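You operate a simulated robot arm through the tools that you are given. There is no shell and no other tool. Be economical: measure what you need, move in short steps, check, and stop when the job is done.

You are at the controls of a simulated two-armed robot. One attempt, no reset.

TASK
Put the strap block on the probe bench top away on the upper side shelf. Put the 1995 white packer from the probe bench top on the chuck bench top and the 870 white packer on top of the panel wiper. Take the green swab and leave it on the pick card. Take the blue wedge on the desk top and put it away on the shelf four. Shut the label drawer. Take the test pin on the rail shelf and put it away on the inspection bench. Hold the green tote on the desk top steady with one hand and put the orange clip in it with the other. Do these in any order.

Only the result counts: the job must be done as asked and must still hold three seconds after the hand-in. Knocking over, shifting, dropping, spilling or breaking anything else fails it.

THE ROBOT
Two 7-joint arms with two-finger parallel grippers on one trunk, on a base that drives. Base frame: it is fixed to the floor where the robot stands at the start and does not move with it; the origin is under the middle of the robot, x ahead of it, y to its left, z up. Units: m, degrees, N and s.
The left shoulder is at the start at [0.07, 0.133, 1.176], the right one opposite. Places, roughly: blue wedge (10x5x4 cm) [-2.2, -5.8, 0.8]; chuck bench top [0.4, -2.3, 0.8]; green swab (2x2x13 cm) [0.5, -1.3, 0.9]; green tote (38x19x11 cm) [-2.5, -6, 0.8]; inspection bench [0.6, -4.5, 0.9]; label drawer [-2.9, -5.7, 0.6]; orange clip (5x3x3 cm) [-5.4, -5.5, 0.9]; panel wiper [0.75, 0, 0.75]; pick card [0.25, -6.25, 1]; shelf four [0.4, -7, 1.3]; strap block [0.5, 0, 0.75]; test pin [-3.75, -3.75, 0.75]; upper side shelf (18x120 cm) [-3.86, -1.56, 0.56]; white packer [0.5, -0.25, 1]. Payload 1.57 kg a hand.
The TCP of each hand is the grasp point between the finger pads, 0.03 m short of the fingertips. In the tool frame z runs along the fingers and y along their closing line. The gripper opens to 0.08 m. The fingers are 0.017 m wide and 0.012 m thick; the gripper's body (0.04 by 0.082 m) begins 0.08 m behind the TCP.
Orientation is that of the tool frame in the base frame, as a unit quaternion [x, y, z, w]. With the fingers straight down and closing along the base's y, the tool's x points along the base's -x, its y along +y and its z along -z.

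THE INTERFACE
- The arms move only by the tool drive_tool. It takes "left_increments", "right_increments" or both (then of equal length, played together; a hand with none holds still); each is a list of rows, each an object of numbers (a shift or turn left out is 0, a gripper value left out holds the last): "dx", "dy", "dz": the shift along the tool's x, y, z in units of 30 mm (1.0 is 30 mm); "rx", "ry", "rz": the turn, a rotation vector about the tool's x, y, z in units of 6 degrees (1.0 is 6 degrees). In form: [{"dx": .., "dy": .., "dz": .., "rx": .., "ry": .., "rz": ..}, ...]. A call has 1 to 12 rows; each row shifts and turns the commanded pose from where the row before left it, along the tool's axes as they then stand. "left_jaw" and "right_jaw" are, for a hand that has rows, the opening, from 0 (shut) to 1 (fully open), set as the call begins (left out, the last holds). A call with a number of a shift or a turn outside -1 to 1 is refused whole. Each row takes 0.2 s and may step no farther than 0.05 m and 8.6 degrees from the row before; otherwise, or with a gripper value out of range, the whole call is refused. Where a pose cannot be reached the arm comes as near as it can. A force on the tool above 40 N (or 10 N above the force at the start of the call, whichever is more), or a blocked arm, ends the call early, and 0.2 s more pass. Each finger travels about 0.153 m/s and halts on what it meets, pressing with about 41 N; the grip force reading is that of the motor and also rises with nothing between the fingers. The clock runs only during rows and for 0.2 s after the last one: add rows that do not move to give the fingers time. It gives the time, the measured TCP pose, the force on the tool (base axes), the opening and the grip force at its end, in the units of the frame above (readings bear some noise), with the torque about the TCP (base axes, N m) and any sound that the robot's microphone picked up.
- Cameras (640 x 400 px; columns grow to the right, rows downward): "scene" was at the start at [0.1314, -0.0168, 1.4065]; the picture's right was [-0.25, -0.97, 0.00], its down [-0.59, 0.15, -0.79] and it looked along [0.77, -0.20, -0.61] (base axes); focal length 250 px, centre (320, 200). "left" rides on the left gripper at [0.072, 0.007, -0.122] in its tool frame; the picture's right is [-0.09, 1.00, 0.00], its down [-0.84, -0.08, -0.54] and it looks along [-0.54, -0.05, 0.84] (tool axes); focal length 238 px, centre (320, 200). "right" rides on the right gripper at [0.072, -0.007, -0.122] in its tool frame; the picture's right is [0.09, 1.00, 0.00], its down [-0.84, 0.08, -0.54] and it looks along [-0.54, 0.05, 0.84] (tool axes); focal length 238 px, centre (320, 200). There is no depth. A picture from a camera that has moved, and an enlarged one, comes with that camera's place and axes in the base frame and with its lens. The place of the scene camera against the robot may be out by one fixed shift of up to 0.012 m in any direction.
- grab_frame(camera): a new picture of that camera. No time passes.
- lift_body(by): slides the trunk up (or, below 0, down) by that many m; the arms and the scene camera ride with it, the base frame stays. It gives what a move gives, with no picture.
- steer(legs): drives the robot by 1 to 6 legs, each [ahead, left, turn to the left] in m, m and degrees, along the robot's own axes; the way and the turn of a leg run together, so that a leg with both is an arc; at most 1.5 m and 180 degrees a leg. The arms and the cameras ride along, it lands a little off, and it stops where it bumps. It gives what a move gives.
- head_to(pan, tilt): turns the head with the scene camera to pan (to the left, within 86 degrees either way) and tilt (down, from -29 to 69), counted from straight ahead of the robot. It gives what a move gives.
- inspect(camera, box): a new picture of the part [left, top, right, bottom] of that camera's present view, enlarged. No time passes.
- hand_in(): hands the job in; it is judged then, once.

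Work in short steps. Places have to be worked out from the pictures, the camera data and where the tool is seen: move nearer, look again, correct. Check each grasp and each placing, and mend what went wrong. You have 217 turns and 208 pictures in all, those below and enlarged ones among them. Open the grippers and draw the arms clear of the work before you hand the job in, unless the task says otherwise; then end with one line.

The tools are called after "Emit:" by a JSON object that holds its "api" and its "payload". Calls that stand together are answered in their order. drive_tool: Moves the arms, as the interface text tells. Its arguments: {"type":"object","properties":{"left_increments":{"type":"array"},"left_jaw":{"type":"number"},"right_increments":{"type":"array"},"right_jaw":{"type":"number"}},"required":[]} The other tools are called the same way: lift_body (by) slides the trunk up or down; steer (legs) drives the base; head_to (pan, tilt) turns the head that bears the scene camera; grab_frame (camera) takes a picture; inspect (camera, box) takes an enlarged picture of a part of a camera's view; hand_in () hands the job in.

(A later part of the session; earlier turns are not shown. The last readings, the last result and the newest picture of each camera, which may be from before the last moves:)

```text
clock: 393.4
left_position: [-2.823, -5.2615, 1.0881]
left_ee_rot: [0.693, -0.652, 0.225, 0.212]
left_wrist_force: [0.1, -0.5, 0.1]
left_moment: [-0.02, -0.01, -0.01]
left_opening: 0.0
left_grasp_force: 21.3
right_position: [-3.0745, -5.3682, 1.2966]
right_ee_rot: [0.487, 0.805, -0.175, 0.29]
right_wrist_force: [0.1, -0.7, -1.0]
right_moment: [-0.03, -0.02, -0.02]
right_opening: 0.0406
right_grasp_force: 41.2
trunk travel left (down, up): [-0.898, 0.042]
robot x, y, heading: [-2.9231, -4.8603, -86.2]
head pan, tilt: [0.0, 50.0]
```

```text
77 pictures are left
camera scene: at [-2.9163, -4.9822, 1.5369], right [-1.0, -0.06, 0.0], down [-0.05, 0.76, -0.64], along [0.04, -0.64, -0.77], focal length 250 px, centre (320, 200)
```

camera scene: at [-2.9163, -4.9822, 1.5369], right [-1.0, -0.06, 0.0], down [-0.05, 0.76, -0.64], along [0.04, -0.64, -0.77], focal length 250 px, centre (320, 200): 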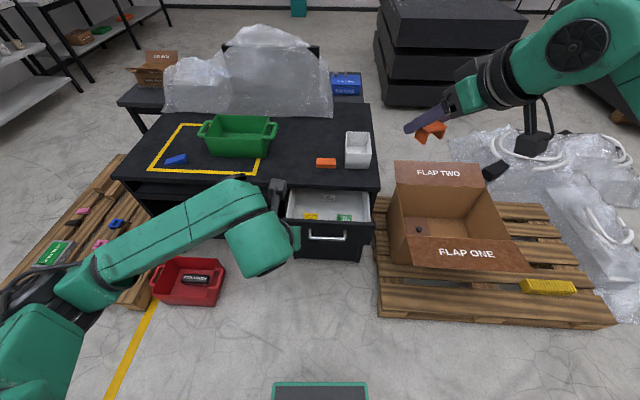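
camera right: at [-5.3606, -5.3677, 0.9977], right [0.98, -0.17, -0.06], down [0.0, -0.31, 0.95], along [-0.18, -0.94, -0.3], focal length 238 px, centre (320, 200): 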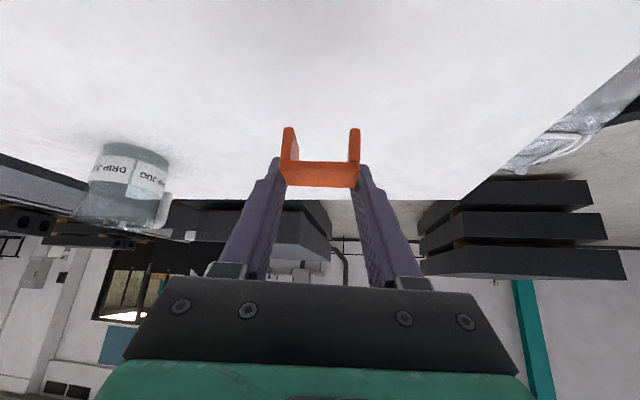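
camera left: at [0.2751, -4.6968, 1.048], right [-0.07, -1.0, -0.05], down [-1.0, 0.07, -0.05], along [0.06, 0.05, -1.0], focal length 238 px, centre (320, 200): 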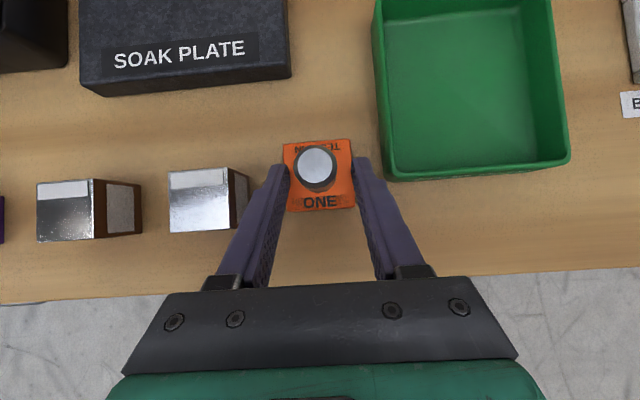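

Drawer front panel centre ≈(-2.92,-5.58), top ≈0.67, handle ≈0.56. I straighten to -90°, lower the trunk 0.35 m, and level the left tool to ~30° below horizontal.

Emit:
{"api": "steer", "payload": {"legs": [[0, 0, -3.7]]}}

Emit:
{"api": "lift_body", "payload": {"by": -0.35}}

Emit:
{"api": "drive_tool", "payload": {"left_increments": [{"ry": 1}, {"ry": 1}, {"ry": 1}, {"ry": 1}]}}

Emit:
{"api": "grab_frame", "payload": {"camera": "left"}}

Emit:
{"api": "grab_frame", "payload": {"camera": "scene"}}

```text
clock: 394.2
left_position: [-2.8492, -5.2676, 1.0865]
left_ee_rot: [-0.672, 0.673, -0.217, -0.22]
left_wrist_force: [1.0, 0.9, 0.5]
left_moment: [0.02, 0.04, -0.01]
left_opening: 0.0
left_grasp_force: 21.3
right_position: [-3.104, -5.3574, 1.2972]
right_ee_rot: [0.514, 0.789, -0.184, 0.283]
right_wrist_force: [-0.2, -0.8, -1.0]
right_moment: [-0.01, -0.02, -0.03]
right_opening: 0.0405
right_grasp_force: 40.9
trunk travel left (down, up): [-0.898, 0.042]
robot x, y, heading: [-2.921, -4.8598, -90.2]
head pan, tilt: [0.0, 50.0]
```

```text
clock: 397.6
left_position: [-2.8498, -5.2675, 0.7373]
left_ee_rot: [-0.671, 0.674, -0.218, -0.219]
left_wrist_force: [0.5, -0.3, 0.3]
left_moment: [0.01, -0.02, -0.01]
left_opening: 0.0
left_grasp_force: 21.3
right_position: [-3.106, -5.3575, 0.9454]
right_ee_rot: [0.513, 0.789, -0.184, 0.285]
right_wrist_force: [0.6, 0.0, 0.6]
right_moment: [0.01, 0.03, 0.03]
right_opening: 0.0406
right_grasp_force: 40.9
trunk travel left (down, up): [-0.548, 0.392]
robot x, y, heading: [-2.919, -4.8603, -90.0]
head pan, tilt: [0.0, 50.0]
```

```text
clock: 398.6
left_position: [-2.8513, -5.2684, 0.738]
left_ee_rot: [-0.611, 0.614, -0.352, -0.355]
left_wrist_force: [-0.8, -0.5, 0.6]
left_moment: [0.01, 0.01, 0.02]
left_opening: 0.0
left_grasp_force: 21.0
right_position: [-3.1082, -5.3577, 0.9459]
right_ee_rot: [0.514, 0.789, -0.183, 0.284]
right_wrist_force: [-0.4, 0.5, 0.7]
right_moment: [0.0, -0.04, 0.04]
right_opening: 0.0407
right_grasp_force: 41.0
trunk travel left (down, up): [-0.548, 0.392]
robot x, y, heading: [-2.9223, -4.8601, -90.2]
head pan, tilt: [0.0, 50.0]
```

```text
76 pictures are left
camera left: at [-2.8564, -5.1994, 0.8627], right [-1.0, 0.05, -0.08], down [0.08, 0.89, -0.45], along [0.05, -0.46, -0.89], focal length 238 px, centre (320, 200)
```

left: 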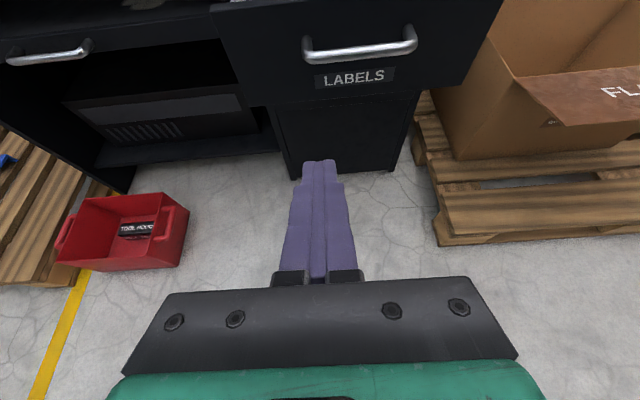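

```text
75 pictures are left
camera scene: at [-2.9261, -4.9824, 1.1868], right [-1.0, 0.0, 0.0], down [0.0, 0.77, -0.64], along [0.0, -0.64, -0.77], focal length 250 px, centre (320, 200)
```

scene: 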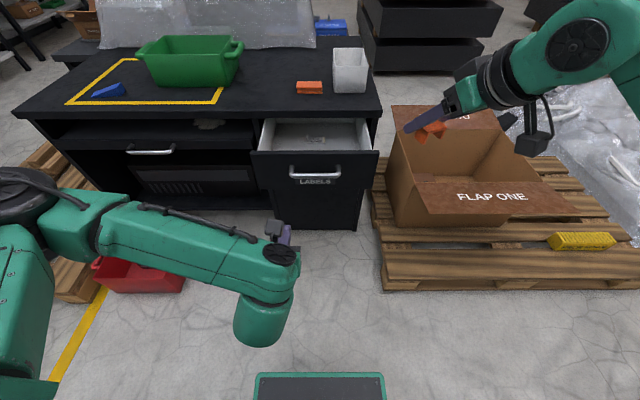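

Handle is at (-2.91,-5.52,0.672); I'll push the panel at z≈0.62 below it. Position the left hand first, then drive 0.2 m ahead.

Emit:
{"api": "drive_tool", "payload": {"left_increments": [{"dy": 0.67, "dx": -0.74, "dz": 0.43}, {"dy": 0.67, "dx": -0.74, "dz": 0.43}, {"dy": 0.67, "dx": -0.74, "dz": 0.43}, {"dx": -0.74, "dz": 0.43}]}}

Emit:
{"api": "steer", "payload": {"legs": [[0.19, 0, 0]]}}

Emit:
{"api": "grab_frame", "payload": {"camera": "left"}}

```text
clock: 399.6
left_position: [-2.9117, -5.2671, 0.6341]
left_ee_rot: [-0.612, 0.613, -0.353, -0.354]
left_wrist_force: [-0.2, 0.2, 0.7]
left_moment: [0.01, 0.0, 0.01]
left_opening: 0.0002
left_grasp_force: 21.5
right_position: [-3.1066, -5.3568, 0.947]
right_ee_rot: [0.513, 0.788, -0.185, 0.285]
right_wrist_force: [-0.3, 0.8, 0.0]
right_moment: [0.02, 0.03, 0.0]
right_opening: 0.0408
right_grasp_force: 40.7
trunk travel left (down, up): [-0.548, 0.392]
robot x, y, heading: [-2.9237, -4.8598, -90.4]
head pan, tilt: [0.0, 50.0]
```

```text
clock: 401.2
left_position: [-2.9151, -5.455, 0.6335]
left_ee_rot: [-0.61, 0.614, -0.352, -0.355]
left_wrist_force: [-0.4, -0.6, 0.7]
left_moment: [0.06, -0.04, -0.01]
left_opening: 0.0
left_grasp_force: 21.1
right_position: [-3.1099, -5.5435, 0.9461]
right_ee_rot: [0.515, 0.788, -0.184, 0.283]
right_wrist_force: [-0.9, -0.2, -0.1]
right_moment: [0.02, -0.06, 0.02]
right_opening: 0.0407
right_grasp_force: 41.1
trunk travel left (down, up): [-0.548, 0.392]
robot x, y, heading: [-2.9219, -5.0495, -90.6]
head pan, tilt: [0.0, 50.0]
```

```text
74 pictures are left
camera left: at [-2.9201, -5.3862, 0.759], right [-1.0, 0.05, -0.08], down [0.08, 0.89, -0.45], along [0.05, -0.46, -0.89], focal length 238 px, centre (320, 200)
```

left: 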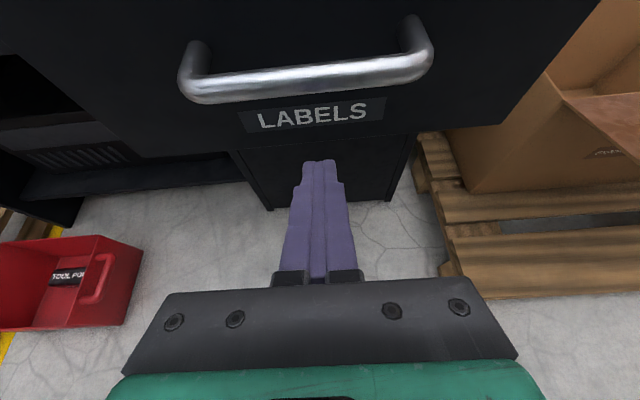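

Tip is aligned with the panel below the handle. Push forward in 2.5 cm rows.

Emit:
{"api": "drive_tool", "payload": {"left_increments": [{"dz": 0.72, "dx": 0.42}, {"dz": 0.72, "dx": 0.42}, {"dz": 0.6, "dx": 0.35}, {"dz": 0.6, "dx": 0.35}, {"dz": 0.6, "dx": 0.35}, {"dz": 0.6, "dx": 0.35}]}}

Emit:
{"api": "grab_frame", "payload": {"camera": "scene"}}

```text
clock: 402.6
left_position: [-2.9144, -5.5883, 0.6341]
left_ee_rot: [-0.61, 0.615, -0.352, -0.355]
left_wrist_force: [0.3, 0.0, -0.8]
left_moment: [0.01, -0.02, 0.01]
left_opening: 0.0
left_grasp_force: 21.3
right_position: [-3.1093, -5.5442, 0.9463]
right_ee_rot: [0.514, 0.788, -0.184, 0.283]
right_wrist_force: [0.1, -0.4, -0.8]
right_moment: [-0.01, 0.0, 0.03]
right_opening: 0.0406
right_grasp_force: 41.4
trunk travel left (down, up): [-0.548, 0.392]
robot x, y, heading: [-2.9217, -5.0458, -90.3]
head pan, tilt: [0.0, 50.0]
```

```text
73 pictures are left
camera scene: at [-2.9263, -5.1697, 1.1868], right [-1.0, 0.01, 0.0], down [0.01, 0.77, -0.64], along [0.0, -0.64, -0.77], focal length 250 px, centre (320, 200)
```

scene: 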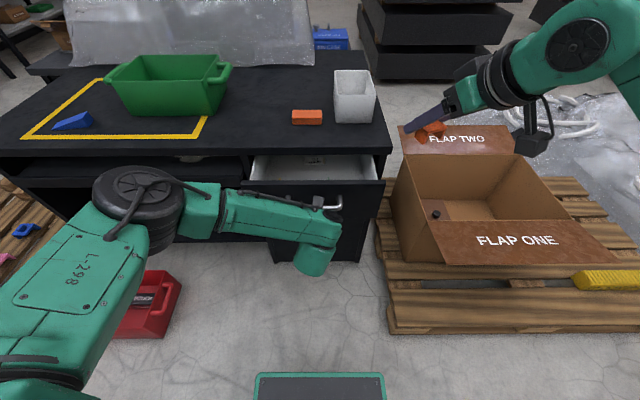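

Little resistance so far; the gap has shrunk. Continue pushing.

Emit:
{"api": "drive_tool", "payload": {"left_increments": [{"dz": 0.6, "dx": 0.35}, {"dz": 0.6, "dx": 0.35}, {"dz": 0.6, "dx": 0.35}, {"dz": 0.6, "dx": 0.35}, {"dz": 0.6, "dx": 0.35}, {"dz": 0.6, "dx": 0.35}]}}

Emit:
{"api": "grab_frame", "payload": {"camera": "scene"}}

```text
clock: 403.9
left_position: [-2.9167, -5.6957, 0.6326]
left_ee_rot: [-0.613, 0.614, -0.349, -0.353]
left_wrist_force: [2.0, 3.2, 0.6]
left_moment: [-0.17, 0.0, 0.01]
left_opening: 0.0
left_grasp_force: 21.4
right_position: [-3.1085, -5.5427, 0.9465]
right_ee_rot: [0.514, 0.788, -0.185, 0.283]
right_wrist_force: [0.8, -0.4, -0.6]
right_moment: [0.03, 0.03, 0.0]
right_opening: 0.0404
right_grasp_force: 40.7
trunk travel left (down, up): [-0.548, 0.392]
robot x, y, heading: [-2.9217, -5.0495, -90.3]
head pan, tilt: [0.0, 50.0]
stopped in row 6 (left hand): the force on the tool passed its limit (the readings are from after the stop); the commanded pose is now the measured one
```

```text
72 pictures are left
camera scene: at [-2.926, -5.168, 1.1871], right [-1.0, 0.01, 0.0], down [0.0, 0.77, -0.64], along [0.0, -0.64, -0.77], focal length 250 px, centre (320, 200)
```

scene: 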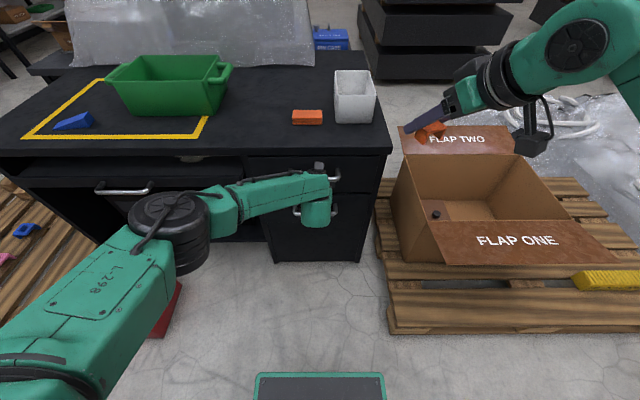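

The label drawer is flush now (push stopped by force limit). I retract the left hand, raise the trunk, and line up on the tote.

Emit:
{"api": "drive_tool", "payload": {"left_increments": [{"dz": -0.86, "dx": -0.5}, {"dz": -0.86, "dx": -0.5}, {"dz": -0.86, "dx": -0.5}, {"dz": -0.86, "dx": -0.5}, {"dz": -0.86, "dx": -0.5}, {"dz": -0.86, "dx": -0.5}, {"dz": -0.86, "dx": -0.5}, {"ry": -1}, {"ry": -1}, {"ry": -1}, {"ry": -1}]}}

Emit:
{"api": "lift_body", "payload": {"by": 0.33}}

Emit:
{"api": "steer", "payload": {"legs": [[0, 0.38, 0], [0.2, 0, 0.3]]}}

Emit:
{"api": "grab_frame", "payload": {"camera": "scene"}}

Emit:
{"api": "grab_frame", "payload": {"camera": "left"}}

```text
clock: 406.3
left_position: [-2.9146, -5.4873, 0.633]
left_ee_rot: [-0.672, 0.675, -0.214, -0.218]
left_wrist_force: [-0.4, -1.1, 0.0]
left_moment: [0.04, 0.0, -0.01]
left_opening: 0.0002
left_grasp_force: 21.1
right_position: [-3.1088, -5.5447, 0.9448]
right_ee_rot: [0.515, 0.788, -0.184, 0.283]
right_wrist_force: [0.0, 0.9, 0.6]
right_moment: [0.01, -0.04, 0.01]
right_opening: 0.0406
right_grasp_force: 40.9
trunk travel left (down, up): [-0.548, 0.392]
robot x, y, heading: [-2.9239, -5.0492, -90.3]
head pan, tilt: [0.0, 50.0]
```

```text
clock: 409.5
left_position: [-2.9163, -5.4878, 0.9633]
left_ee_rot: [-0.672, 0.674, -0.215, -0.217]
left_wrist_force: [-0.4, -0.2, 0.0]
left_moment: [-0.05, 0.01, 0.03]
left_opening: 0.0
left_grasp_force: 21.3
right_position: [-3.1087, -5.544, 1.2759]
right_ee_rot: [0.515, 0.788, -0.184, 0.283]
right_wrist_force: [-0.6, 0.2, 0.7]
right_moment: [-0.03, -0.04, -0.01]
right_opening: 0.0406
right_grasp_force: 41.3
trunk travel left (down, up): [-0.878, 0.062]
robot x, y, heading: [-2.9251, -5.049, -90.3]
head pan, tilt: [0.0, 50.0]
```

```text
clock: 413.1
left_position: [-2.5459, -5.6863, 0.9644]
left_ee_rot: [-0.669, 0.678, -0.213, -0.219]
left_wrist_force: [0.4, -0.1, 0.6]
left_moment: [-0.02, -0.03, -0.01]
left_opening: 0.0001
left_grasp_force: 21.9
right_position: [-2.7395, -5.7406, 1.2766]
right_ee_rot: [0.518, 0.785, -0.187, 0.283]
right_wrist_force: [1.0, 0.6, 0.3]
right_moment: [-0.02, 0.05, 0.02]
right_opening: 0.0406
right_grasp_force: 40.3
trunk travel left (down, up): [-0.878, 0.062]
robot x, y, heading: [-2.5508, -5.2515, -91.1]
head pan, tilt: [0.0, 50.0]
```

```text
71 pictures are left
camera scene: at [-2.5536, -5.3675, 1.5173], right [-1.0, 0.02, 0.0], down [0.01, 0.76, -0.64], along [-0.01, -0.64, -0.76], focal length 250 px, centre (320, 200)
```

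scene: 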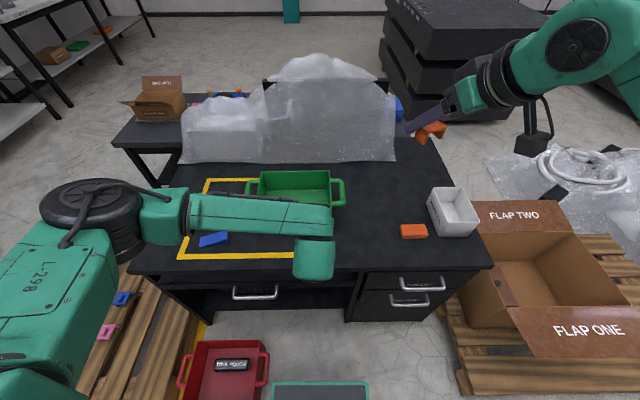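

```text
70 pictures are left
camera left: at [-2.5518, -5.6751, 1.1073], right [-0.99, 0.09, -0.05], down [0.09, 0.99, -0.05], along [0.05, -0.05, -1.0], focal length 238 px, centre (320, 200)
```

left: 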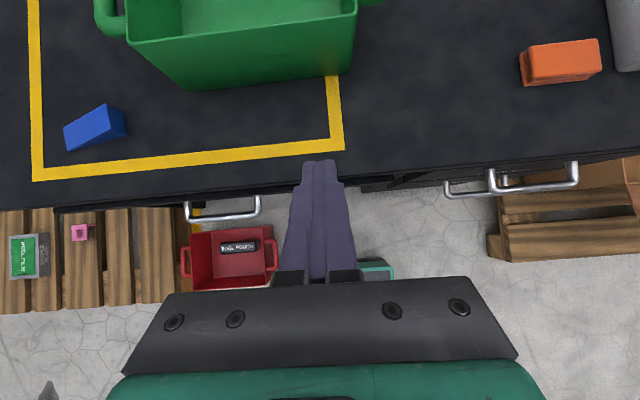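

Drawer is closed. Tote is ≈(-2.467,-5.96), with loop handles on its ends. I shift right 6 cm (away from the red bin), advance 0.12 m, and move the left hand over the tote's left handle for a closer look.

Emit:
{"api": "steer", "payload": {"legs": [[0, -0.06, 1.0], [0.13, 0, 0]]}}

Emit:
{"api": "drive_tool", "payload": {"left_increments": [{"dz": -0.8, "dx": 0.58, "dy": -0.9}, {"dz": -0.8, "dx": 0.58, "dy": -0.9}, {"dy": -1}, {"dy": -1}, {"dy": -1}, {"dy": -1}, {"dy": -1}, {"dy": -1}, {"dy": -0.8, "dz": 0.3, "dx": 0.42}, {"dz": 0.58, "dx": 0.81}], "left_jaw": 0.6}}

Emit:
{"api": "grab_frame", "payload": {"camera": "left"}}

Emit:
{"api": "grab_frame", "payload": {"camera": "scene"}}

```text
clock: 415.0
left_position: [-2.5992, -5.8184, 0.9643]
left_ee_rot: [0.673, -0.673, 0.216, 0.217]
left_wrist_force: [-0.5, 0.2, 0.4]
left_moment: [0.0, -0.01, -0.05]
left_opening: 0.0
left_grasp_force: 21.6
right_position: [-2.7923, -5.8758, 1.2762]
right_ee_rot: [0.511, 0.789, -0.184, 0.286]
right_wrist_force: [-0.6, 0.5, -0.8]
right_moment: [-0.03, -0.06, -0.01]
right_opening: 0.0405
right_grasp_force: 41.2
trunk travel left (down, up): [-0.878, 0.062]
robot x, y, heading: [-2.6021, -5.381, -89.9]
head pan, tilt: [0.0, 50.0]
```

```text
clock: 417.2
left_position: [-2.3417, -5.8666, 1.0214]
left_ee_rot: [0.674, -0.673, 0.215, 0.216]
left_wrist_force: [0.4, -0.2, -0.1]
left_moment: [0.0, 0.02, -0.01]
left_opening: 0.0482
left_grasp_force: 0.0
right_position: [-2.7912, -5.8818, 1.2754]
right_ee_rot: [0.512, 0.79, -0.182, 0.284]
right_wrist_force: [-0.4, -0.5, -0.1]
right_moment: [0.01, 0.01, 0.03]
right_opening: 0.0407
right_grasp_force: 41.5
trunk travel left (down, up): [-0.878, 0.062]
robot x, y, heading: [-2.6087, -5.382, -90.0]
head pan, tilt: [0.0, 50.0]
```

```text
69 pictures are left
camera left: at [-2.3475, -5.8561, 1.1645], right [-1.0, 0.07, -0.05], down [0.08, 1.0, -0.04], along [0.05, -0.05, -1.0], focal length 238 px, centre (320, 200)
```

left: 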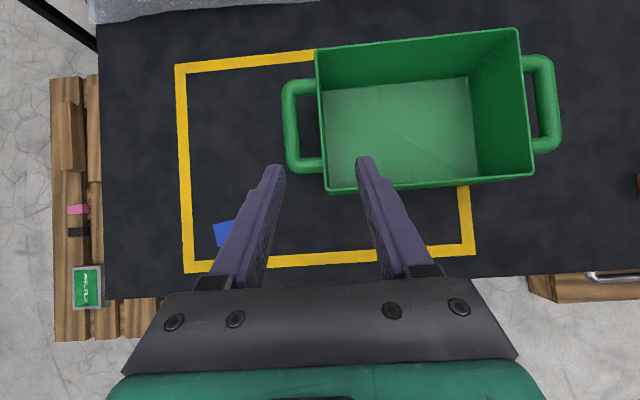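

```text
68 pictures are left
camera scene: at [-2.6105, -5.5062, 1.5166], right [-1.0, 0.0, 0.0], down [0.0, 0.77, -0.64], along [0.0, -0.64, -0.77], focal length 250 px, centre (320, 200)
```

scene: 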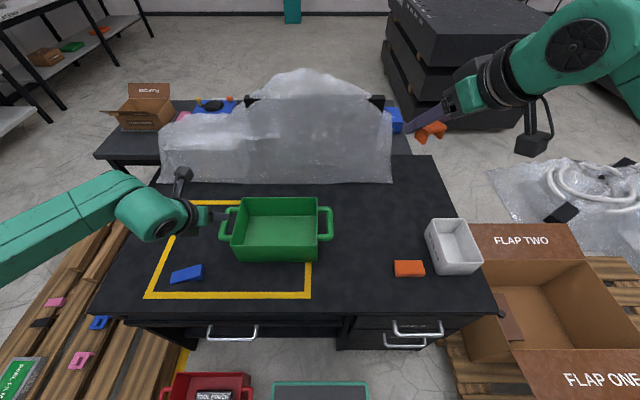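

The left loop handle bar is at ≈(-2.298,-5.97,0.84), ~19 mm thick with a 27 mm gap to the wall. I'll grip that bar; move above it.

Emit:
{"api": "drive_tool", "payload": {"left_increments": [{"dz": 0.857, "dx": 0.165, "dy": -0.29}, {"dz": 0.857, "dx": 0.165, "dy": -0.29}, {"dz": 0.857, "dx": 0.165, "dy": -0.29}, {"dz": 0.857, "dx": 0.165, "dy": -0.29}, {"dz": 0.857, "dx": 0.165, "dy": -0.29}], "left_jaw": 0.52}}

Emit:
{"api": "grab_frame", "payload": {"camera": "left"}}

```text
clock: 418.4
left_position: [-2.2989, -5.9625, 0.9302]
left_ee_rot: [0.675, -0.672, 0.216, 0.216]
left_wrist_force: [-0.2, 0.4, 0.1]
left_moment: [0.02, 0.0, 0.01]
left_opening: 0.0418
left_grasp_force: 0.1
right_position: [-2.7899, -5.8806, 1.2748]
right_ee_rot: [0.512, 0.79, -0.183, 0.283]
right_wrist_force: [0.2, -0.3, -0.1]
right_moment: [0.01, -0.02, -0.03]
right_opening: 0.0406
right_grasp_force: 41.0
trunk travel left (down, up): [-0.878, 0.062]
robot x, y, heading: [-2.6077, -5.3829, -90.0]
head pan, tilt: [0.0, 50.0]
```

```text
67 pictures are left
camera left: at [-2.3048, -5.9519, 1.0729], right [-1.0, 0.07, -0.05], down [0.08, 1.0, -0.04], along [0.05, -0.05, -1.0], focal length 238 px, centre (320, 200)
```

left: 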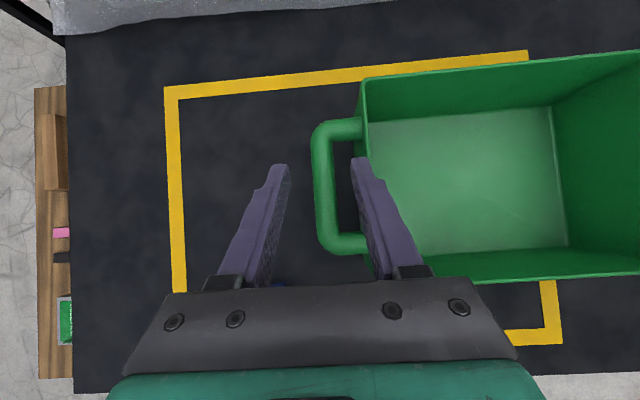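

Bar is centred under the jaws. I narrow the opening to 36 mm and descend around the bar.

Emit:
{"api": "drive_tool", "payload": {"left_increments": [{"dy": -0.06}, {"dz": 0.53, "dx": -0.38}, {"dz": 0.53, "dx": -0.38}, {"dz": 0.4, "dx": -0.28}], "left_jaw": 0.46}}

Emit:
{"api": "grab_frame", "payload": {"camera": "left"}}

```text
clock: 419.4
left_position: [-2.2951, -5.9623, 0.8782]
left_ee_rot: [0.674, -0.673, 0.214, 0.216]
left_wrist_force: [0.2, 0.3, -0.2]
left_moment: [-0.01, 0.01, 0.01]
left_opening: 0.0367
left_grasp_force: 0.0
right_position: [-2.791, -5.8794, 1.276]
right_ee_rot: [0.512, 0.79, -0.184, 0.284]
right_wrist_force: [0.0, -0.8, -0.2]
right_moment: [0.01, 0.01, 0.03]
right_opening: 0.0408
right_grasp_force: 41.8
trunk travel left (down, up): [-0.878, 0.062]
robot x, y, heading: [-2.6087, -5.3818, -89.9]
head pan, tilt: [0.0, 50.0]
```

```text
66 pictures are left
camera left: at [-2.3012, -5.9505, 1.0211], right [-1.0, 0.07, -0.05], down [0.08, 1.0, -0.05], along [0.05, -0.05, -1.0], focal length 238 px, centre (320, 200)
```

left: 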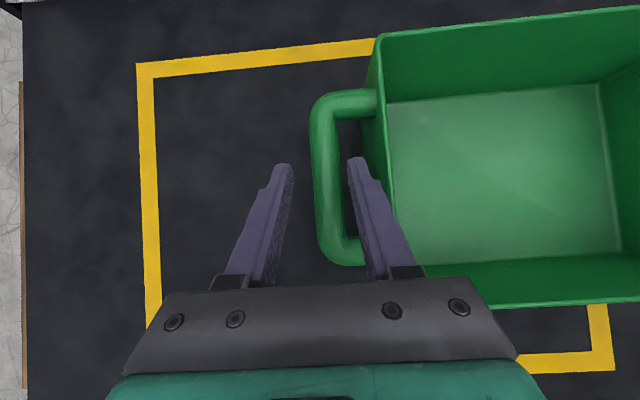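

Bar centre z≈0.83; inner finger fits in the gap. Descend 3.8 cm more and watch the force.

Emit:
{"api": "drive_tool", "payload": {"left_increments": [{"dz": 0.34, "dx": -0.25}, {"dz": 0.34, "dx": -0.25}, {"dz": 0.34, "dx": -0.25}]}}

Emit:
{"api": "grab_frame", "payload": {"camera": "left"}}

```text
clock: 420.2
left_position: [-2.2958, -5.9608, 0.8412]
left_ee_rot: [0.674, -0.672, 0.216, 0.218]
left_wrist_force: [0.9, -0.5, 0.6]
left_moment: [0.02, -0.03, 0.02]
left_opening: 0.0367
left_grasp_force: 0.0
right_position: [-2.7899, -5.88, 1.2749]
right_ee_rot: [0.511, 0.79, -0.183, 0.285]
right_wrist_force: [-0.3, 0.5, -0.8]
right_moment: [0.01, -0.03, -0.02]
right_opening: 0.0406
right_grasp_force: 40.5
trunk travel left (down, up): [-0.878, 0.062]
robot x, y, heading: [-2.6092, -5.3778, -90.3]
head pan, tilt: [0.0, 50.0]
```

```text
65 pictures are left
camera left: at [-2.3008, -5.9496, 0.983], right [-1.0, 0.07, -0.05], down [0.08, 1.0, -0.05], along [0.05, -0.05, -1.0], focal length 238 px, centre (320, 200)
```

left: 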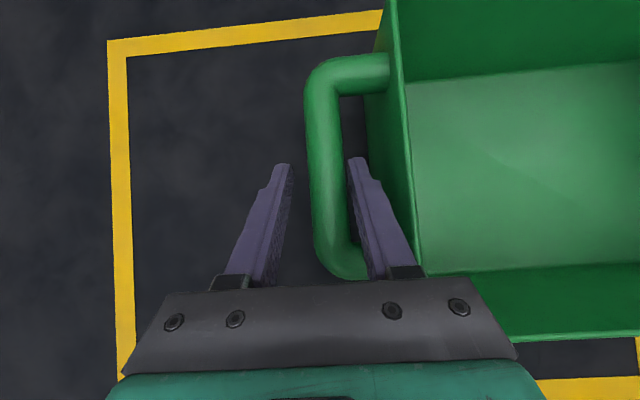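

Fingers straddle the bar. Close the left gripper to hold the tote.

Emit:
{"api": "drive_tool", "payload": {"left_increments": [{}, {}, {}], "left_jaw": 0}}

Emit:
{"api": "grab_frame", "payload": {"camera": "right"}}

Emit:
{"api": "grab_frame", "payload": {"camera": "scene"}}

```text
clock: 421.0
left_position: [-2.2952, -5.9617, 0.8406]
left_ee_rot: [0.674, -0.673, 0.215, 0.217]
left_wrist_force: [-1.3, 1.0, 0.2]
left_moment: [-0.27, -0.03, -0.19]
left_opening: 0.0217
left_grasp_force: 34.9
right_position: [-2.7915, -5.8802, 1.275]
right_ee_rot: [0.512, 0.79, -0.182, 0.283]
right_wrist_force: [-0.7, -0.3, 0.5]
right_moment: [0.0, -0.03, -0.02]
right_opening: 0.0403
right_grasp_force: 41.4
trunk travel left (down, up): [-0.878, 0.062]
robot x, y, heading: [-2.6052, -5.3817, -89.8]
head pan, tilt: [0.0, 50.0]
```

```text
64 pictures are left
camera right: at [-2.8521, -5.7608, 1.3224], right [0.88, 0.47, -0.06], down [0.19, -0.24, 0.95], along [0.43, -0.85, -0.3], focal length 238 px, centre (320, 200)
```

right: 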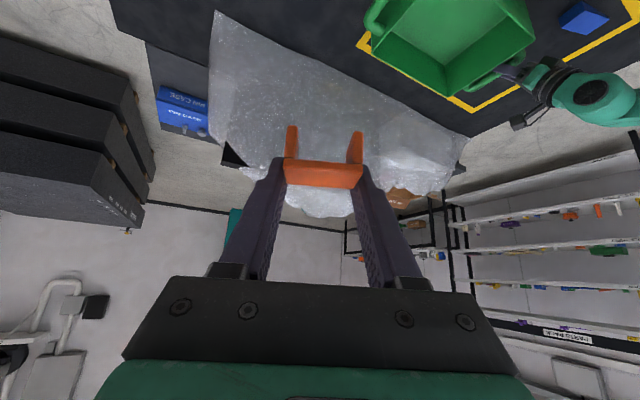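

```text
63 pictures are left
camera scene: at [-2.6104, -5.504, 1.5168], right [-1.0, 0.0, 0.0], down [0.0, 0.77, -0.64], along [0.0, -0.64, -0.77], focal length 250 px, centre (320, 200)
```

scene: 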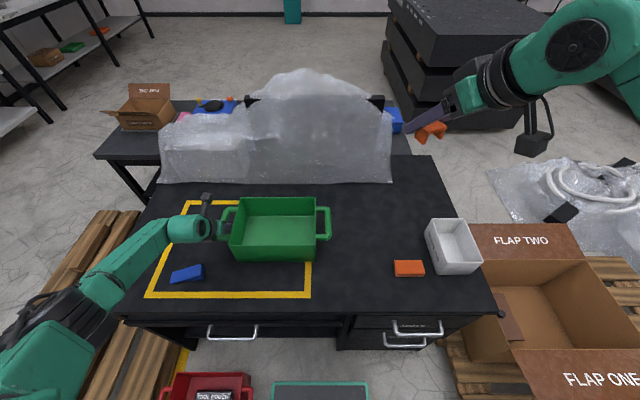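

Tote handle held (22 mm, 35 N). Now the right hand: reduce its pitch to ~25°, move over the tote's middle, and come down to z≈1.07.

Emit:
{"api": "drive_tool", "payload": {"right_increments": [{"ry": 1}, {"ry": 1}, {"ry": 0.5}, {"dy": 0.946, "dx": -0.75, "dz": 0.35}, {"dy": 0.946, "dx": -0.75, "dz": 0.35}, {"dy": 0.946, "dx": -0.75, "dz": 0.35}, {"dy": 0.946, "dx": -0.75, "dz": 0.35}, {"dy": 0.946, "dx": -0.75, "dz": 0.35}, {"dy": 0.946, "dx": -0.75, "dz": 0.35}, {"dy": 0.946, "dx": -0.75, "dz": 0.35}, {"dy": 0.946, "dx": -0.75, "dz": 0.35}]}}

Emit:
{"api": "drive_tool", "payload": {"right_increments": [{"dz": 1, "dx": 0.47}, {"dz": 1, "dx": 0.47}, {"dz": 1, "dx": 0.47}, {"dz": 1, "dx": 0.47}, {"dz": 1, "dx": 0.47}, {"dz": 1, "dx": 0.47}]}}

Emit:
{"api": "grab_frame", "payload": {"camera": "right"}}

Emit:
{"api": "grab_frame", "payload": {"camera": "scene"}}

```text
clock: 423.4
left_position: [-2.2928, -5.9604, 0.8401]
left_ee_rot: [0.675, -0.672, 0.214, 0.218]
left_wrist_force: [-1.1, -0.2, 0.4]
left_moment: [0.28, 0.2, 0.14]
left_opening: 0.0215
left_grasp_force: 34.4
right_position: [-2.4979, -5.9646, 1.274]
right_ee_rot: [0.53, 0.821, -0.117, 0.178]
right_wrist_force: [0.1, 0.5, -0.7]
right_moment: [-0.02, 0.03, -0.05]
right_opening: 0.0405
right_grasp_force: 40.6
right hand out of reach, approached as far as the arm can: row 11
trunk travel left (down, up): [-0.878, 0.062]
robot x, y, heading: [-2.6097, -5.3812, -90.1]
head pan, tilt: [0.0, 50.0]
```

```text
clock: 424.8
left_position: [-2.2952, -5.9618, 0.8409]
left_ee_rot: [0.675, -0.672, 0.215, 0.216]
left_wrist_force: [0.1, 0.2, -0.4]
left_moment: [-0.33, -0.02, -0.05]
left_opening: 0.0217
left_grasp_force: 34.5
right_position: [-2.5026, -5.9616, 1.0742]
right_ee_rot: [0.532, 0.82, -0.115, 0.179]
right_wrist_force: [-0.1, 0.0, 0.2]
right_moment: [0.0, -0.02, 0.01]
right_opening: 0.0407
right_grasp_force: 41.0
trunk travel left (down, up): [-0.878, 0.062]
robot x, y, heading: [-2.6064, -5.3808, -89.7]
head pan, tilt: [0.0, 50.0]
```

```text
62 pictures are left
camera right: at [-2.5569, -5.8585, 1.154], right [0.87, 0.48, -0.04], down [0.29, -0.46, 0.84], along [0.39, -0.75, -0.54], focal length 238 px, centre (320, 200)
```

right: 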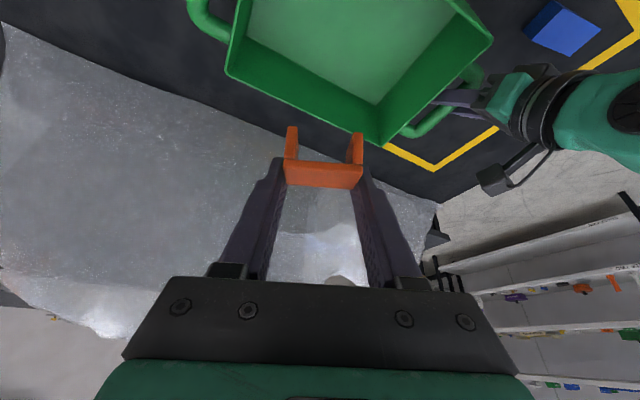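

```text
61 pictures are left
camera scene: at [-2.6101, -5.5043, 1.5168], right [-1.0, 0.0, 0.0], down [0.0, 0.77, -0.64], along [0.0, -0.64, -0.77], focal length 250 px, centre (320, 200)
```

scene: 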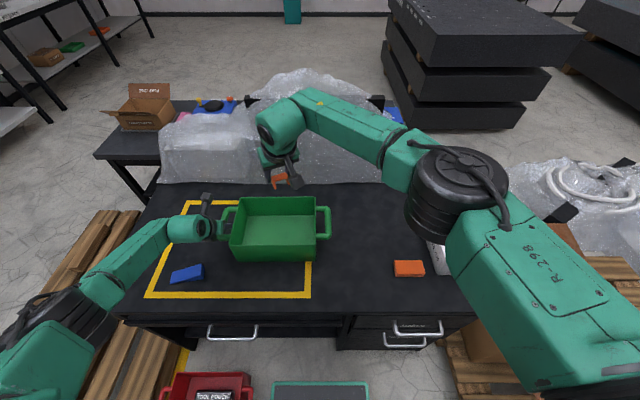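

Clip is over the tote's centre. Descend to z≈0.845 inside the tote and check.

Emit:
{"api": "drive_tool", "payload": {"right_increments": [{"dz": 0.88, "dx": 0.41}, {"dz": 0.88, "dx": 0.41}, {"dz": 0.88, "dx": 0.41}, {"dz": 0.88, "dx": 0.41}, {"dz": 0.88, "dx": 0.41}, {"dz": 0.88, "dx": 0.41}, {"dz": 0.88, "dx": 0.41}, {"dz": 0.7, "dx": 0.33}]}}

Emit:
{"api": "grab_frame", "payload": {"camera": "right"}}

Emit:
{"api": "inspect", "payload": {"camera": "scene", "box": [180, 140, 380, 290]}}

```text
clock: 426.6
left_position: [-2.295, -5.9621, 0.8401]
left_ee_rot: [0.675, -0.673, 0.214, 0.216]
left_wrist_force: [-0.6, -0.2, 0.1]
left_moment: [0.02, -0.02, 0.0]
left_opening: 0.0217
left_grasp_force: 35.1
right_position: [-2.5093, -5.9456, 0.8896]
right_ee_rot: [0.531, 0.82, -0.115, 0.179]
right_wrist_force: [0.7, 0.0, -0.5]
right_moment: [0.01, 0.02, -0.02]
right_opening: 0.0405
right_grasp_force: 41.0
right hand out of reach, approached as far as the arm can: row 6, 7, 8
trunk travel left (down, up): [-0.878, 0.062]
robot x, y, heading: [-2.6055, -5.3841, -90.1]
head pan, tilt: [0.0, 50.0]
```

```text
60 pictures are left
camera right: at [-2.5635, -5.8417, 0.9698], right [0.87, 0.48, -0.04], down [0.29, -0.46, 0.84], along [0.39, -0.75, -0.54], focal length 238 px, centre (320, 200)
```

right: 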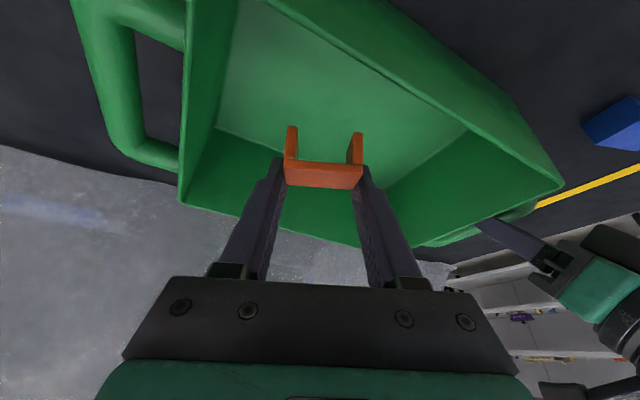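

```text
2.67 times, centred on (280, 215) of scene
camera zoom: at [-2.6099, -5.5041, 1.5168], right [-1.0, 0.0, 0.0], down [0.0, 0.77, -0.64], along [0.0, -0.64, -0.77], focal length 668 px, centre (427, 160)
```

zoom: 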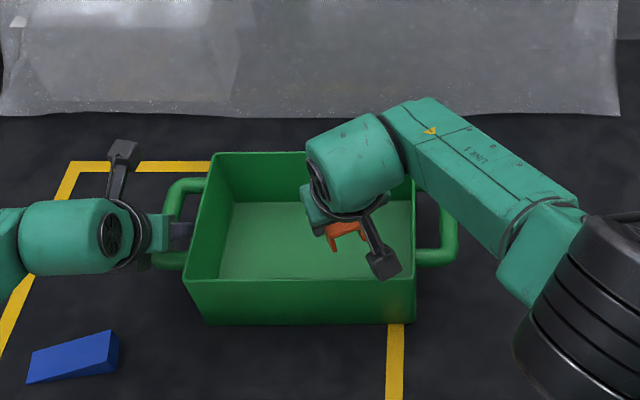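

Clip is inside the tote's opening but still ~9 cm above its floor. I pitch 10° more for reach and lower another 4 cm.

Emit:
{"api": "drive_tool", "payload": {"right_increments": [{"ry": -0.8}, {"ry": -0.8}, {"dz": 0.5, "dx": 0.1}, {"dz": 0.45, "dx": 0.3}, {"dz": 0.3, "dx": 0.2}]}}

Emit:
{"api": "grab_frame", "payload": {"camera": "right"}}

```text
clock: 427.8
left_position: [-2.2944, -5.9606, 0.84]
left_ee_rot: [0.674, -0.672, 0.215, 0.217]
left_wrist_force: [0.5, 0.4, -0.5]
left_moment: [0.03, 0.11, -0.14]
left_opening: 0.0216
left_grasp_force: 34.6
right_position: [-2.5044, -5.9416, 0.8495]
right_ee_rot: [0.519, 0.803, -0.159, 0.246]
right_wrist_force: [-0.1, -0.9, -0.9]
right_moment: [-0.01, 0.02, -0.01]
right_opening: 0.0404
right_grasp_force: 40.5
right hand out of reach, approached as far as the arm can: row 5
trunk travel left (down, up): [-0.878, 0.062]
robot x, y, heading: [-2.6064, -5.3803, -89.9]
head pan, tilt: [0.0, 50.0]
```

```text
58 pictures are left
camera right: at [-2.5635, -5.8287, 0.9094], right [0.88, 0.48, -0.05], down [0.23, -0.32, 0.92], along [0.42, -0.82, -0.39], focal length 238 px, centre (320, 200)
```

right: 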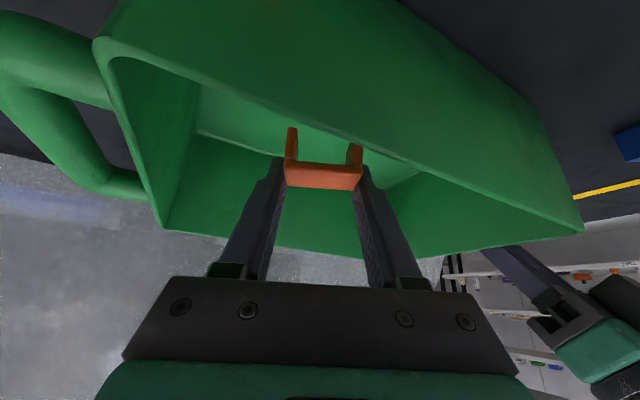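

Clip well inside, ~5 cm above the floor and clear of walls. Release it.

Emit:
{"api": "drive_tool", "payload": {"right_increments": [{}, {}, {}], "right_jaw": 0.8}}

Emit:
{"api": "drive_tool", "payload": {"right_increments": [{"dz": -0.8, "dx": -0.55}, {"dz": -0.8, "dx": -0.55}, {"dz": -0.8, "dx": -0.55}, {"dz": -0.8, "dx": -0.55}, {"dz": -0.8, "dx": -0.55}, {"dz": -0.8, "dx": -0.55}, {"dy": -1, "dx": -0.3}, {"dy": -1}, {"dy": -1}, {"dy": -1}, {"dy": -1}, {"dy": -1}]}}

Emit:
{"api": "inspect", "payload": {"camera": "scene", "box": [180, 140, 380, 290]}}

```text
clock: 428.6
left_position: [-2.295, -5.9601, 0.8407]
left_ee_rot: [0.674, -0.673, 0.215, 0.217]
left_wrist_force: [-0.2, 0.4, 0.2]
left_moment: [-0.01, -0.03, -0.06]
left_opening: 0.022
left_grasp_force: 34.3
right_position: [-2.5045, -5.9431, 0.85]
right_ee_rot: [0.519, 0.803, -0.159, 0.246]
right_wrist_force: [0.7, 0.2, 0.3]
right_moment: [0.01, 0.0, -0.03]
right_opening: 0.0638
right_grasp_force: 0.1
trunk travel left (down, up): [-0.878, 0.062]
robot x, y, heading: [-2.6066, -5.3802, -90.0]
head pan, tilt: [0.0, 50.0]
```

```text
clock: 431.2
left_position: [-2.2955, -5.9602, 0.8412]
left_ee_rot: [0.674, -0.673, 0.214, 0.216]
left_wrist_force: [-0.1, -0.1, 0.2]
left_moment: [-0.13, 0.03, 0.07]
left_opening: 0.0218
left_grasp_force: 34.9
right_position: [-2.667, -6.0252, 1.0287]
right_ee_rot: [0.52, 0.802, -0.159, 0.247]
right_wrist_force: [-0.4, 0.3, 0.2]
right_moment: [-0.01, 0.01, -0.02]
right_opening: 0.0639
right_grasp_force: 0.2
trunk travel left (down, up): [-0.878, 0.062]
robot x, y, heading: [-2.6117, -5.3821, -90.0]
head pan, tilt: [0.0, 50.0]
```

```text
2.67 times, centred on (280, 215) of scene
camera zoom: at [-2.6106, -5.5043, 1.5168], right [-1.0, 0.0, 0.0], down [0.0, 0.77, -0.64], along [0.0, -0.64, -0.77], focal length 668 px, centre (427, 160)
```

zoom: 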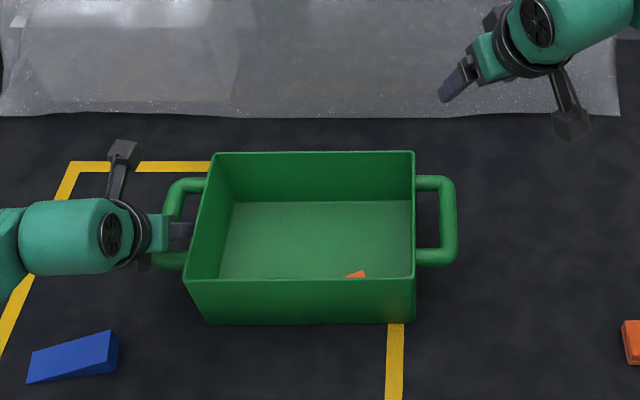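

Clip lies in the tote. Open the left gripper just as before and lift straight out.

Emit:
{"api": "drive_tool", "payload": {"left_increments": [{}, {}], "left_jaw": 0.46}}

Emit:
{"api": "drive_tool", "payload": {"left_increments": [{"dz": -0.54, "dx": 0.39}, {"dz": -0.54, "dx": 0.39}, {"dz": -0.54, "dx": 0.39}, {"dz": -0.54, "dx": 0.39}, {"dz": -0.54, "dx": 0.39}, {"dz": -0.54, "dx": 0.39}]}}

Emit:
{"api": "grab_frame", "payload": {"camera": "left"}}

Emit:
{"api": "inspect", "payload": {"camera": "scene", "box": [100, 140, 380, 310]}}

```text
clock: 431.8
left_position: [-2.2958, -5.9605, 0.8407]
left_ee_rot: [0.674, -0.673, 0.215, 0.217]
left_wrist_force: [-0.2, -0.2, -0.4]
left_moment: [0.01, -0.01, 0.03]
left_opening: 0.037
left_grasp_force: 0.0
right_position: [-2.6673, -6.0253, 1.0282]
right_ee_rot: [0.52, 0.802, -0.16, 0.246]
right_wrist_force: [-0.1, 0.3, 0.0]
right_moment: [-0.03, -0.07, 0.01]
right_opening: 0.0641
right_grasp_force: 0.0
trunk travel left (down, up): [-0.878, 0.062]
robot x, y, heading: [-2.6071, -5.3838, -89.8]
head pan, tilt: [0.0, 50.0]
```

```text
clock: 433.2
left_position: [-2.2952, -5.9615, 0.9603]
left_ee_rot: [0.674, -0.673, 0.215, 0.217]
left_wrist_force: [-0.4, 0.0, -1.2]
left_moment: [0.0, -0.01, 0.01]
left_opening: 0.037
left_grasp_force: 0.1
right_position: [-2.6663, -6.0242, 1.0285]
right_ee_rot: [0.52, 0.802, -0.159, 0.246]
right_wrist_force: [0.7, -0.7, 0.1]
right_moment: [0.01, 0.0, -0.01]
right_opening: 0.0641
right_grasp_force: 0.2
trunk travel left (down, up): [-0.878, 0.062]
robot x, y, heading: [-2.6067, -5.3823, -90.2]
head pan, tilt: [0.0, 50.0]
```

```text
56 pictures are left
camera left: at [-2.3013, -5.9504, 1.1042], right [-1.0, 0.07, -0.05], down [0.08, 1.0, -0.05], along [0.05, -0.05, -1.0], focal length 238 px, centre (320, 200)
```

left: 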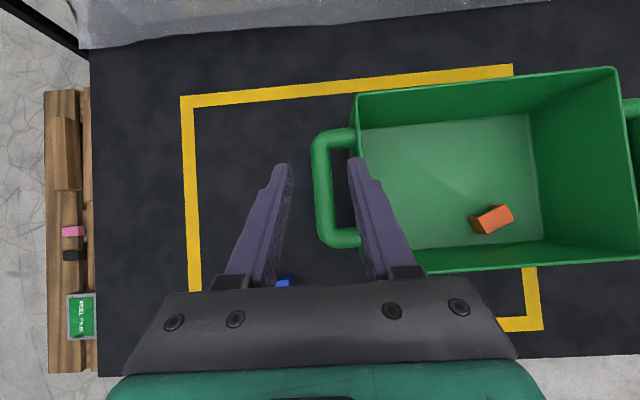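

```text
2.29 times, centred on (240, 225) of scene
camera zoom: at [-2.6103, -5.5035, 1.5168], right [-1.0, 0.0, 0.0], down [0.0, 0.77, -0.64], along [0.0, -0.64, -0.77], focal length 572 px, centre (503, 143)
```

zoom: 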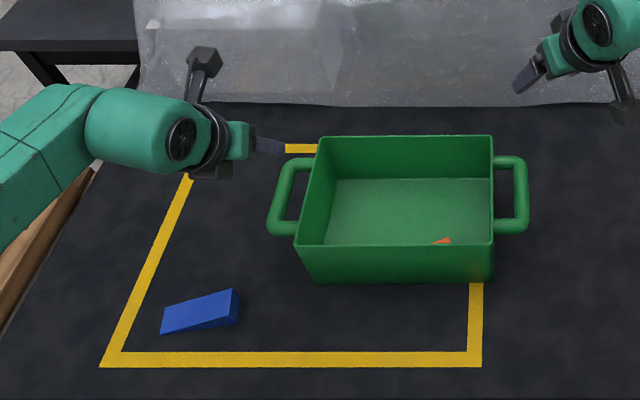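

The clip task is done. For the wedge I'll face roughly east (heading -13°) and use the right hand so its jaws straddle the wedge's 5 cm width. First retract both arms, back off a little, and turn.

Emit:
{"api": "drive_tool", "payload": {"left_increments": [{"dz": -0.8, "dx": 0.58}, {"dz": -0.8, "dx": 0.58}, {"dz": -0.8, "dx": 0.58}, {"dz": -0.8, "dx": 0.58}, {"dz": -0.8, "dx": 0.58}, {"dz": -0.58, "dx": -0.8}, {"dz": -0.58, "dx": -0.8}, {"dz": -0.58, "dx": -0.8}, {"dz": -0.58, "dx": -0.8}, {"dz": -0.58, "dx": -0.8}, {"dz": -0.58, "dx": -0.8}], "right_increments": [{"dz": -0.9}, {"dz": -0.9}, {"dz": -0.9}, {"dz": -0.9}, {"dz": -0.9}, {"dz": -0.57, "dx": 0.8}, {"dz": -0.57, "dx": 0.8}, {"dz": -0.57, "dx": 0.8}, {"dz": -0.57, "dx": 0.8}, {"dz": -0.57, "dx": 0.8}, {"dz": -0.57, "dx": 0.8}]}}

Emit:
{"api": "steer", "payload": {"legs": [[-0.12, -0.06, 0], [0, 0, 77]]}}

Emit:
{"api": "head_to", "payload": {"pan": -35, "tilt": 50}}

Emit:
{"api": "grab_frame", "payload": {"camera": "scene"}}

```text
clock: 435.6
left_position: [-2.2963, -5.7815, 1.1098]
left_ee_rot: [0.674, -0.672, 0.217, 0.217]
left_wrist_force: [0.1, 0.0, -0.2]
left_moment: [-0.05, -0.04, 0.01]
left_opening: 0.0369
left_grasp_force: 0.0
right_position: [-2.7715, -5.791, 1.1471]
right_ee_rot: [0.52, 0.802, -0.16, 0.248]
right_wrist_force: [1.0, -0.2, -0.2]
right_moment: [-0.01, -0.02, 0.0]
right_opening: 0.0641
right_grasp_force: 0.1
trunk travel left (down, up): [-0.878, 0.062]
robot x, y, heading: [-2.6087, -5.3854, -90.2]
head pan, tilt: [0.0, 50.0]
```

```text
clock: 440.2
left_position: [-2.201, -5.0526, 1.1086]
left_ee_rot: [0.945, -0.116, 0.303, 0.039]
left_wrist_force: [-0.1, -0.5, 0.7]
left_moment: [-0.01, -0.05, 0.01]
left_opening: 0.0368
left_grasp_force: 0.0
right_position: [-2.3074, -5.5163, 1.1452]
right_ee_rot: [-0.084, 0.952, 0.026, 0.292]
right_wrist_force: [0.5, 0.4, 0.8]
right_moment: [-0.04, 0.02, 0.0]
right_opening: 0.0644
right_grasp_force: 0.0
trunk travel left (down, up): [-0.878, 0.062]
robot x, y, heading: [-2.6689, -5.2609, -14.3]
head pan, tilt: [0.0, 50.0]
```

```text
clock: 441.2
left_position: [-2.2003, -5.0535, 1.1085]
left_ee_rot: [0.945, -0.116, 0.302, 0.039]
left_wrist_force: [-0.2, 0.4, -0.3]
left_moment: [0.02, 0.01, -0.01]
left_opening: 0.0366
left_grasp_force: 0.0
right_position: [-2.3078, -5.516, 1.1457]
right_ee_rot: [-0.084, 0.953, 0.026, 0.292]
right_wrist_force: [-0.3, 0.3, -1.2]
right_moment: [-0.03, -0.01, -0.03]
right_opening: 0.0641
right_grasp_force: 0.1
trunk travel left (down, up): [-0.878, 0.062]
robot x, y, heading: [-2.6695, -5.2554, -14.0]
head pan, tilt: [-35.0, 50.0]
```

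```text
54 pictures are left
camera scene: at [-2.5717, -5.3233, 1.5169], right [-0.76, -0.66, 0.0], down [-0.5, 0.58, -0.64], along [0.42, -0.49, -0.77], focal length 250 px, centre (320, 200)
```

scene: 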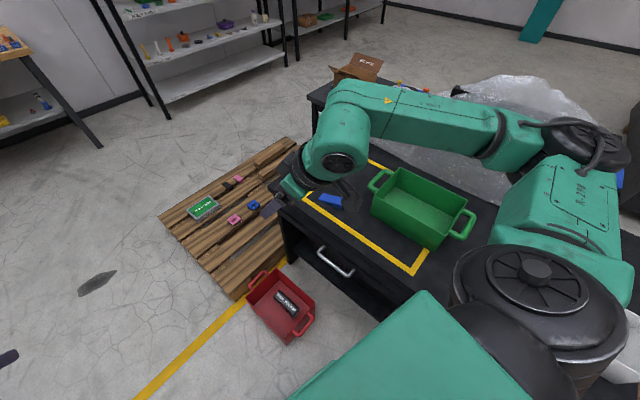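

Right tool now points at +10°, close to the wedge's long axis. I strafe right 0.1 m and move the right hand to line up behind the wedge.

Emit:
{"api": "steer", "payload": {"legs": [[0, -0.1, 0]]}}

Emit:
{"api": "drive_tool", "payload": {"right_increments": [{"dy": -0.92}, {"dy": -0.92}, {"dy": -0.92}, {"dy": -0.92}, {"dy": -0.92}, {"dy": -0.92}, {"dy": -0.92, "dz": 0.9, "dx": 0.6}, {"dy": -0.92, "dz": 0.9, "dx": 0.6}, {"dz": 0.9, "dx": 0.6}], "right_jaw": 1}}

Emit:
{"api": "grab_frame", "payload": {"camera": "right"}}

Emit:
{"api": "grab_frame", "payload": {"camera": "scene"}}

```text
clock: 442.3
left_position: [-2.224, -5.1494, 1.1069]
left_ee_rot: [0.945, -0.116, 0.302, 0.041]
left_wrist_force: [-0.9, 0.2, 1.2]
left_moment: [0.0, 0.0, 0.01]
left_opening: 0.0368
left_grasp_force: 0.1
right_position: [-2.3314, -5.6101, 1.1472]
right_ee_rot: [-0.083, 0.953, 0.024, 0.291]
right_wrist_force: [-0.2, -0.5, -0.2]
right_moment: [-0.06, 0.0, -0.02]
right_opening: 0.064
right_grasp_force: 0.1
trunk travel left (down, up): [-0.878, 0.062]
robot x, y, heading: [-2.694, -5.3532, -14.2]
head pan, tilt: [-35.0, 50.0]
```

```text
clock: 444.3
left_position: [-2.226, -5.1525, 1.1088]
left_ee_rot: [0.945, -0.116, 0.303, 0.036]
left_wrist_force: [-0.4, 0.2, 0.7]
left_moment: [-0.01, 0.03, 0.0]
left_opening: 0.0369
left_grasp_force: 0.2
right_position: [-2.3204, -5.6854, 1.1124]
right_ee_rot: [-0.082, 0.952, 0.026, 0.293]
right_wrist_force: [-0.6, -0.4, -0.1]
right_moment: [0.0, 0.0, 0.01]
right_opening: 0.0801
right_grasp_force: 0.0
right hand out of reach, approached as far as the arm can: row 3, 4, 5, 6, 7, 8
trunk travel left (down, up): [-0.878, 0.062]
robot x, y, heading: [-2.6939, -5.3524, -14.0]
head pan, tilt: [-35.0, 50.0]
```

```text
53 pictures are left
camera right: at [-2.4454, -5.7149, 1.1724], right [-0.25, 0.97, -0.05], down [0.37, 0.14, 0.92], along [0.9, 0.21, -0.39], focal length 238 px, centre (320, 200)
```

right: 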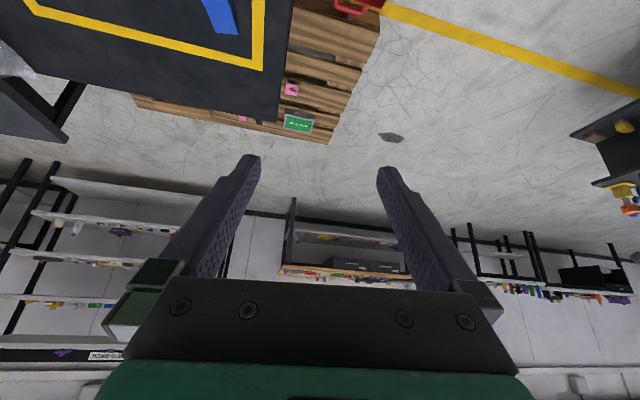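

```text
52 pictures are left
camera scene: at [-2.5963, -5.4219, 1.5168], right [-0.76, -0.65, 0.0], down [-0.5, 0.58, -0.64], along [0.42, -0.49, -0.77], focal length 250 px, centre (320, 200)
```

scene: 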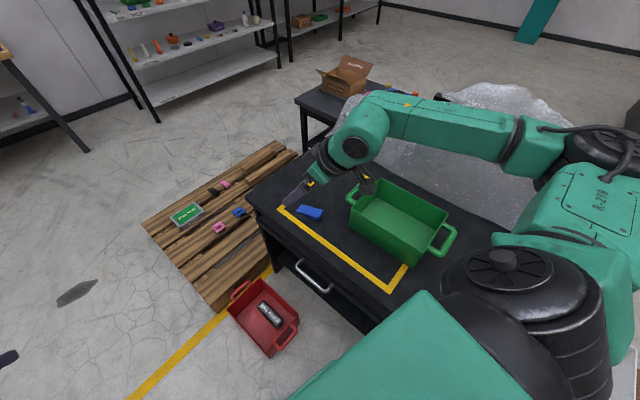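

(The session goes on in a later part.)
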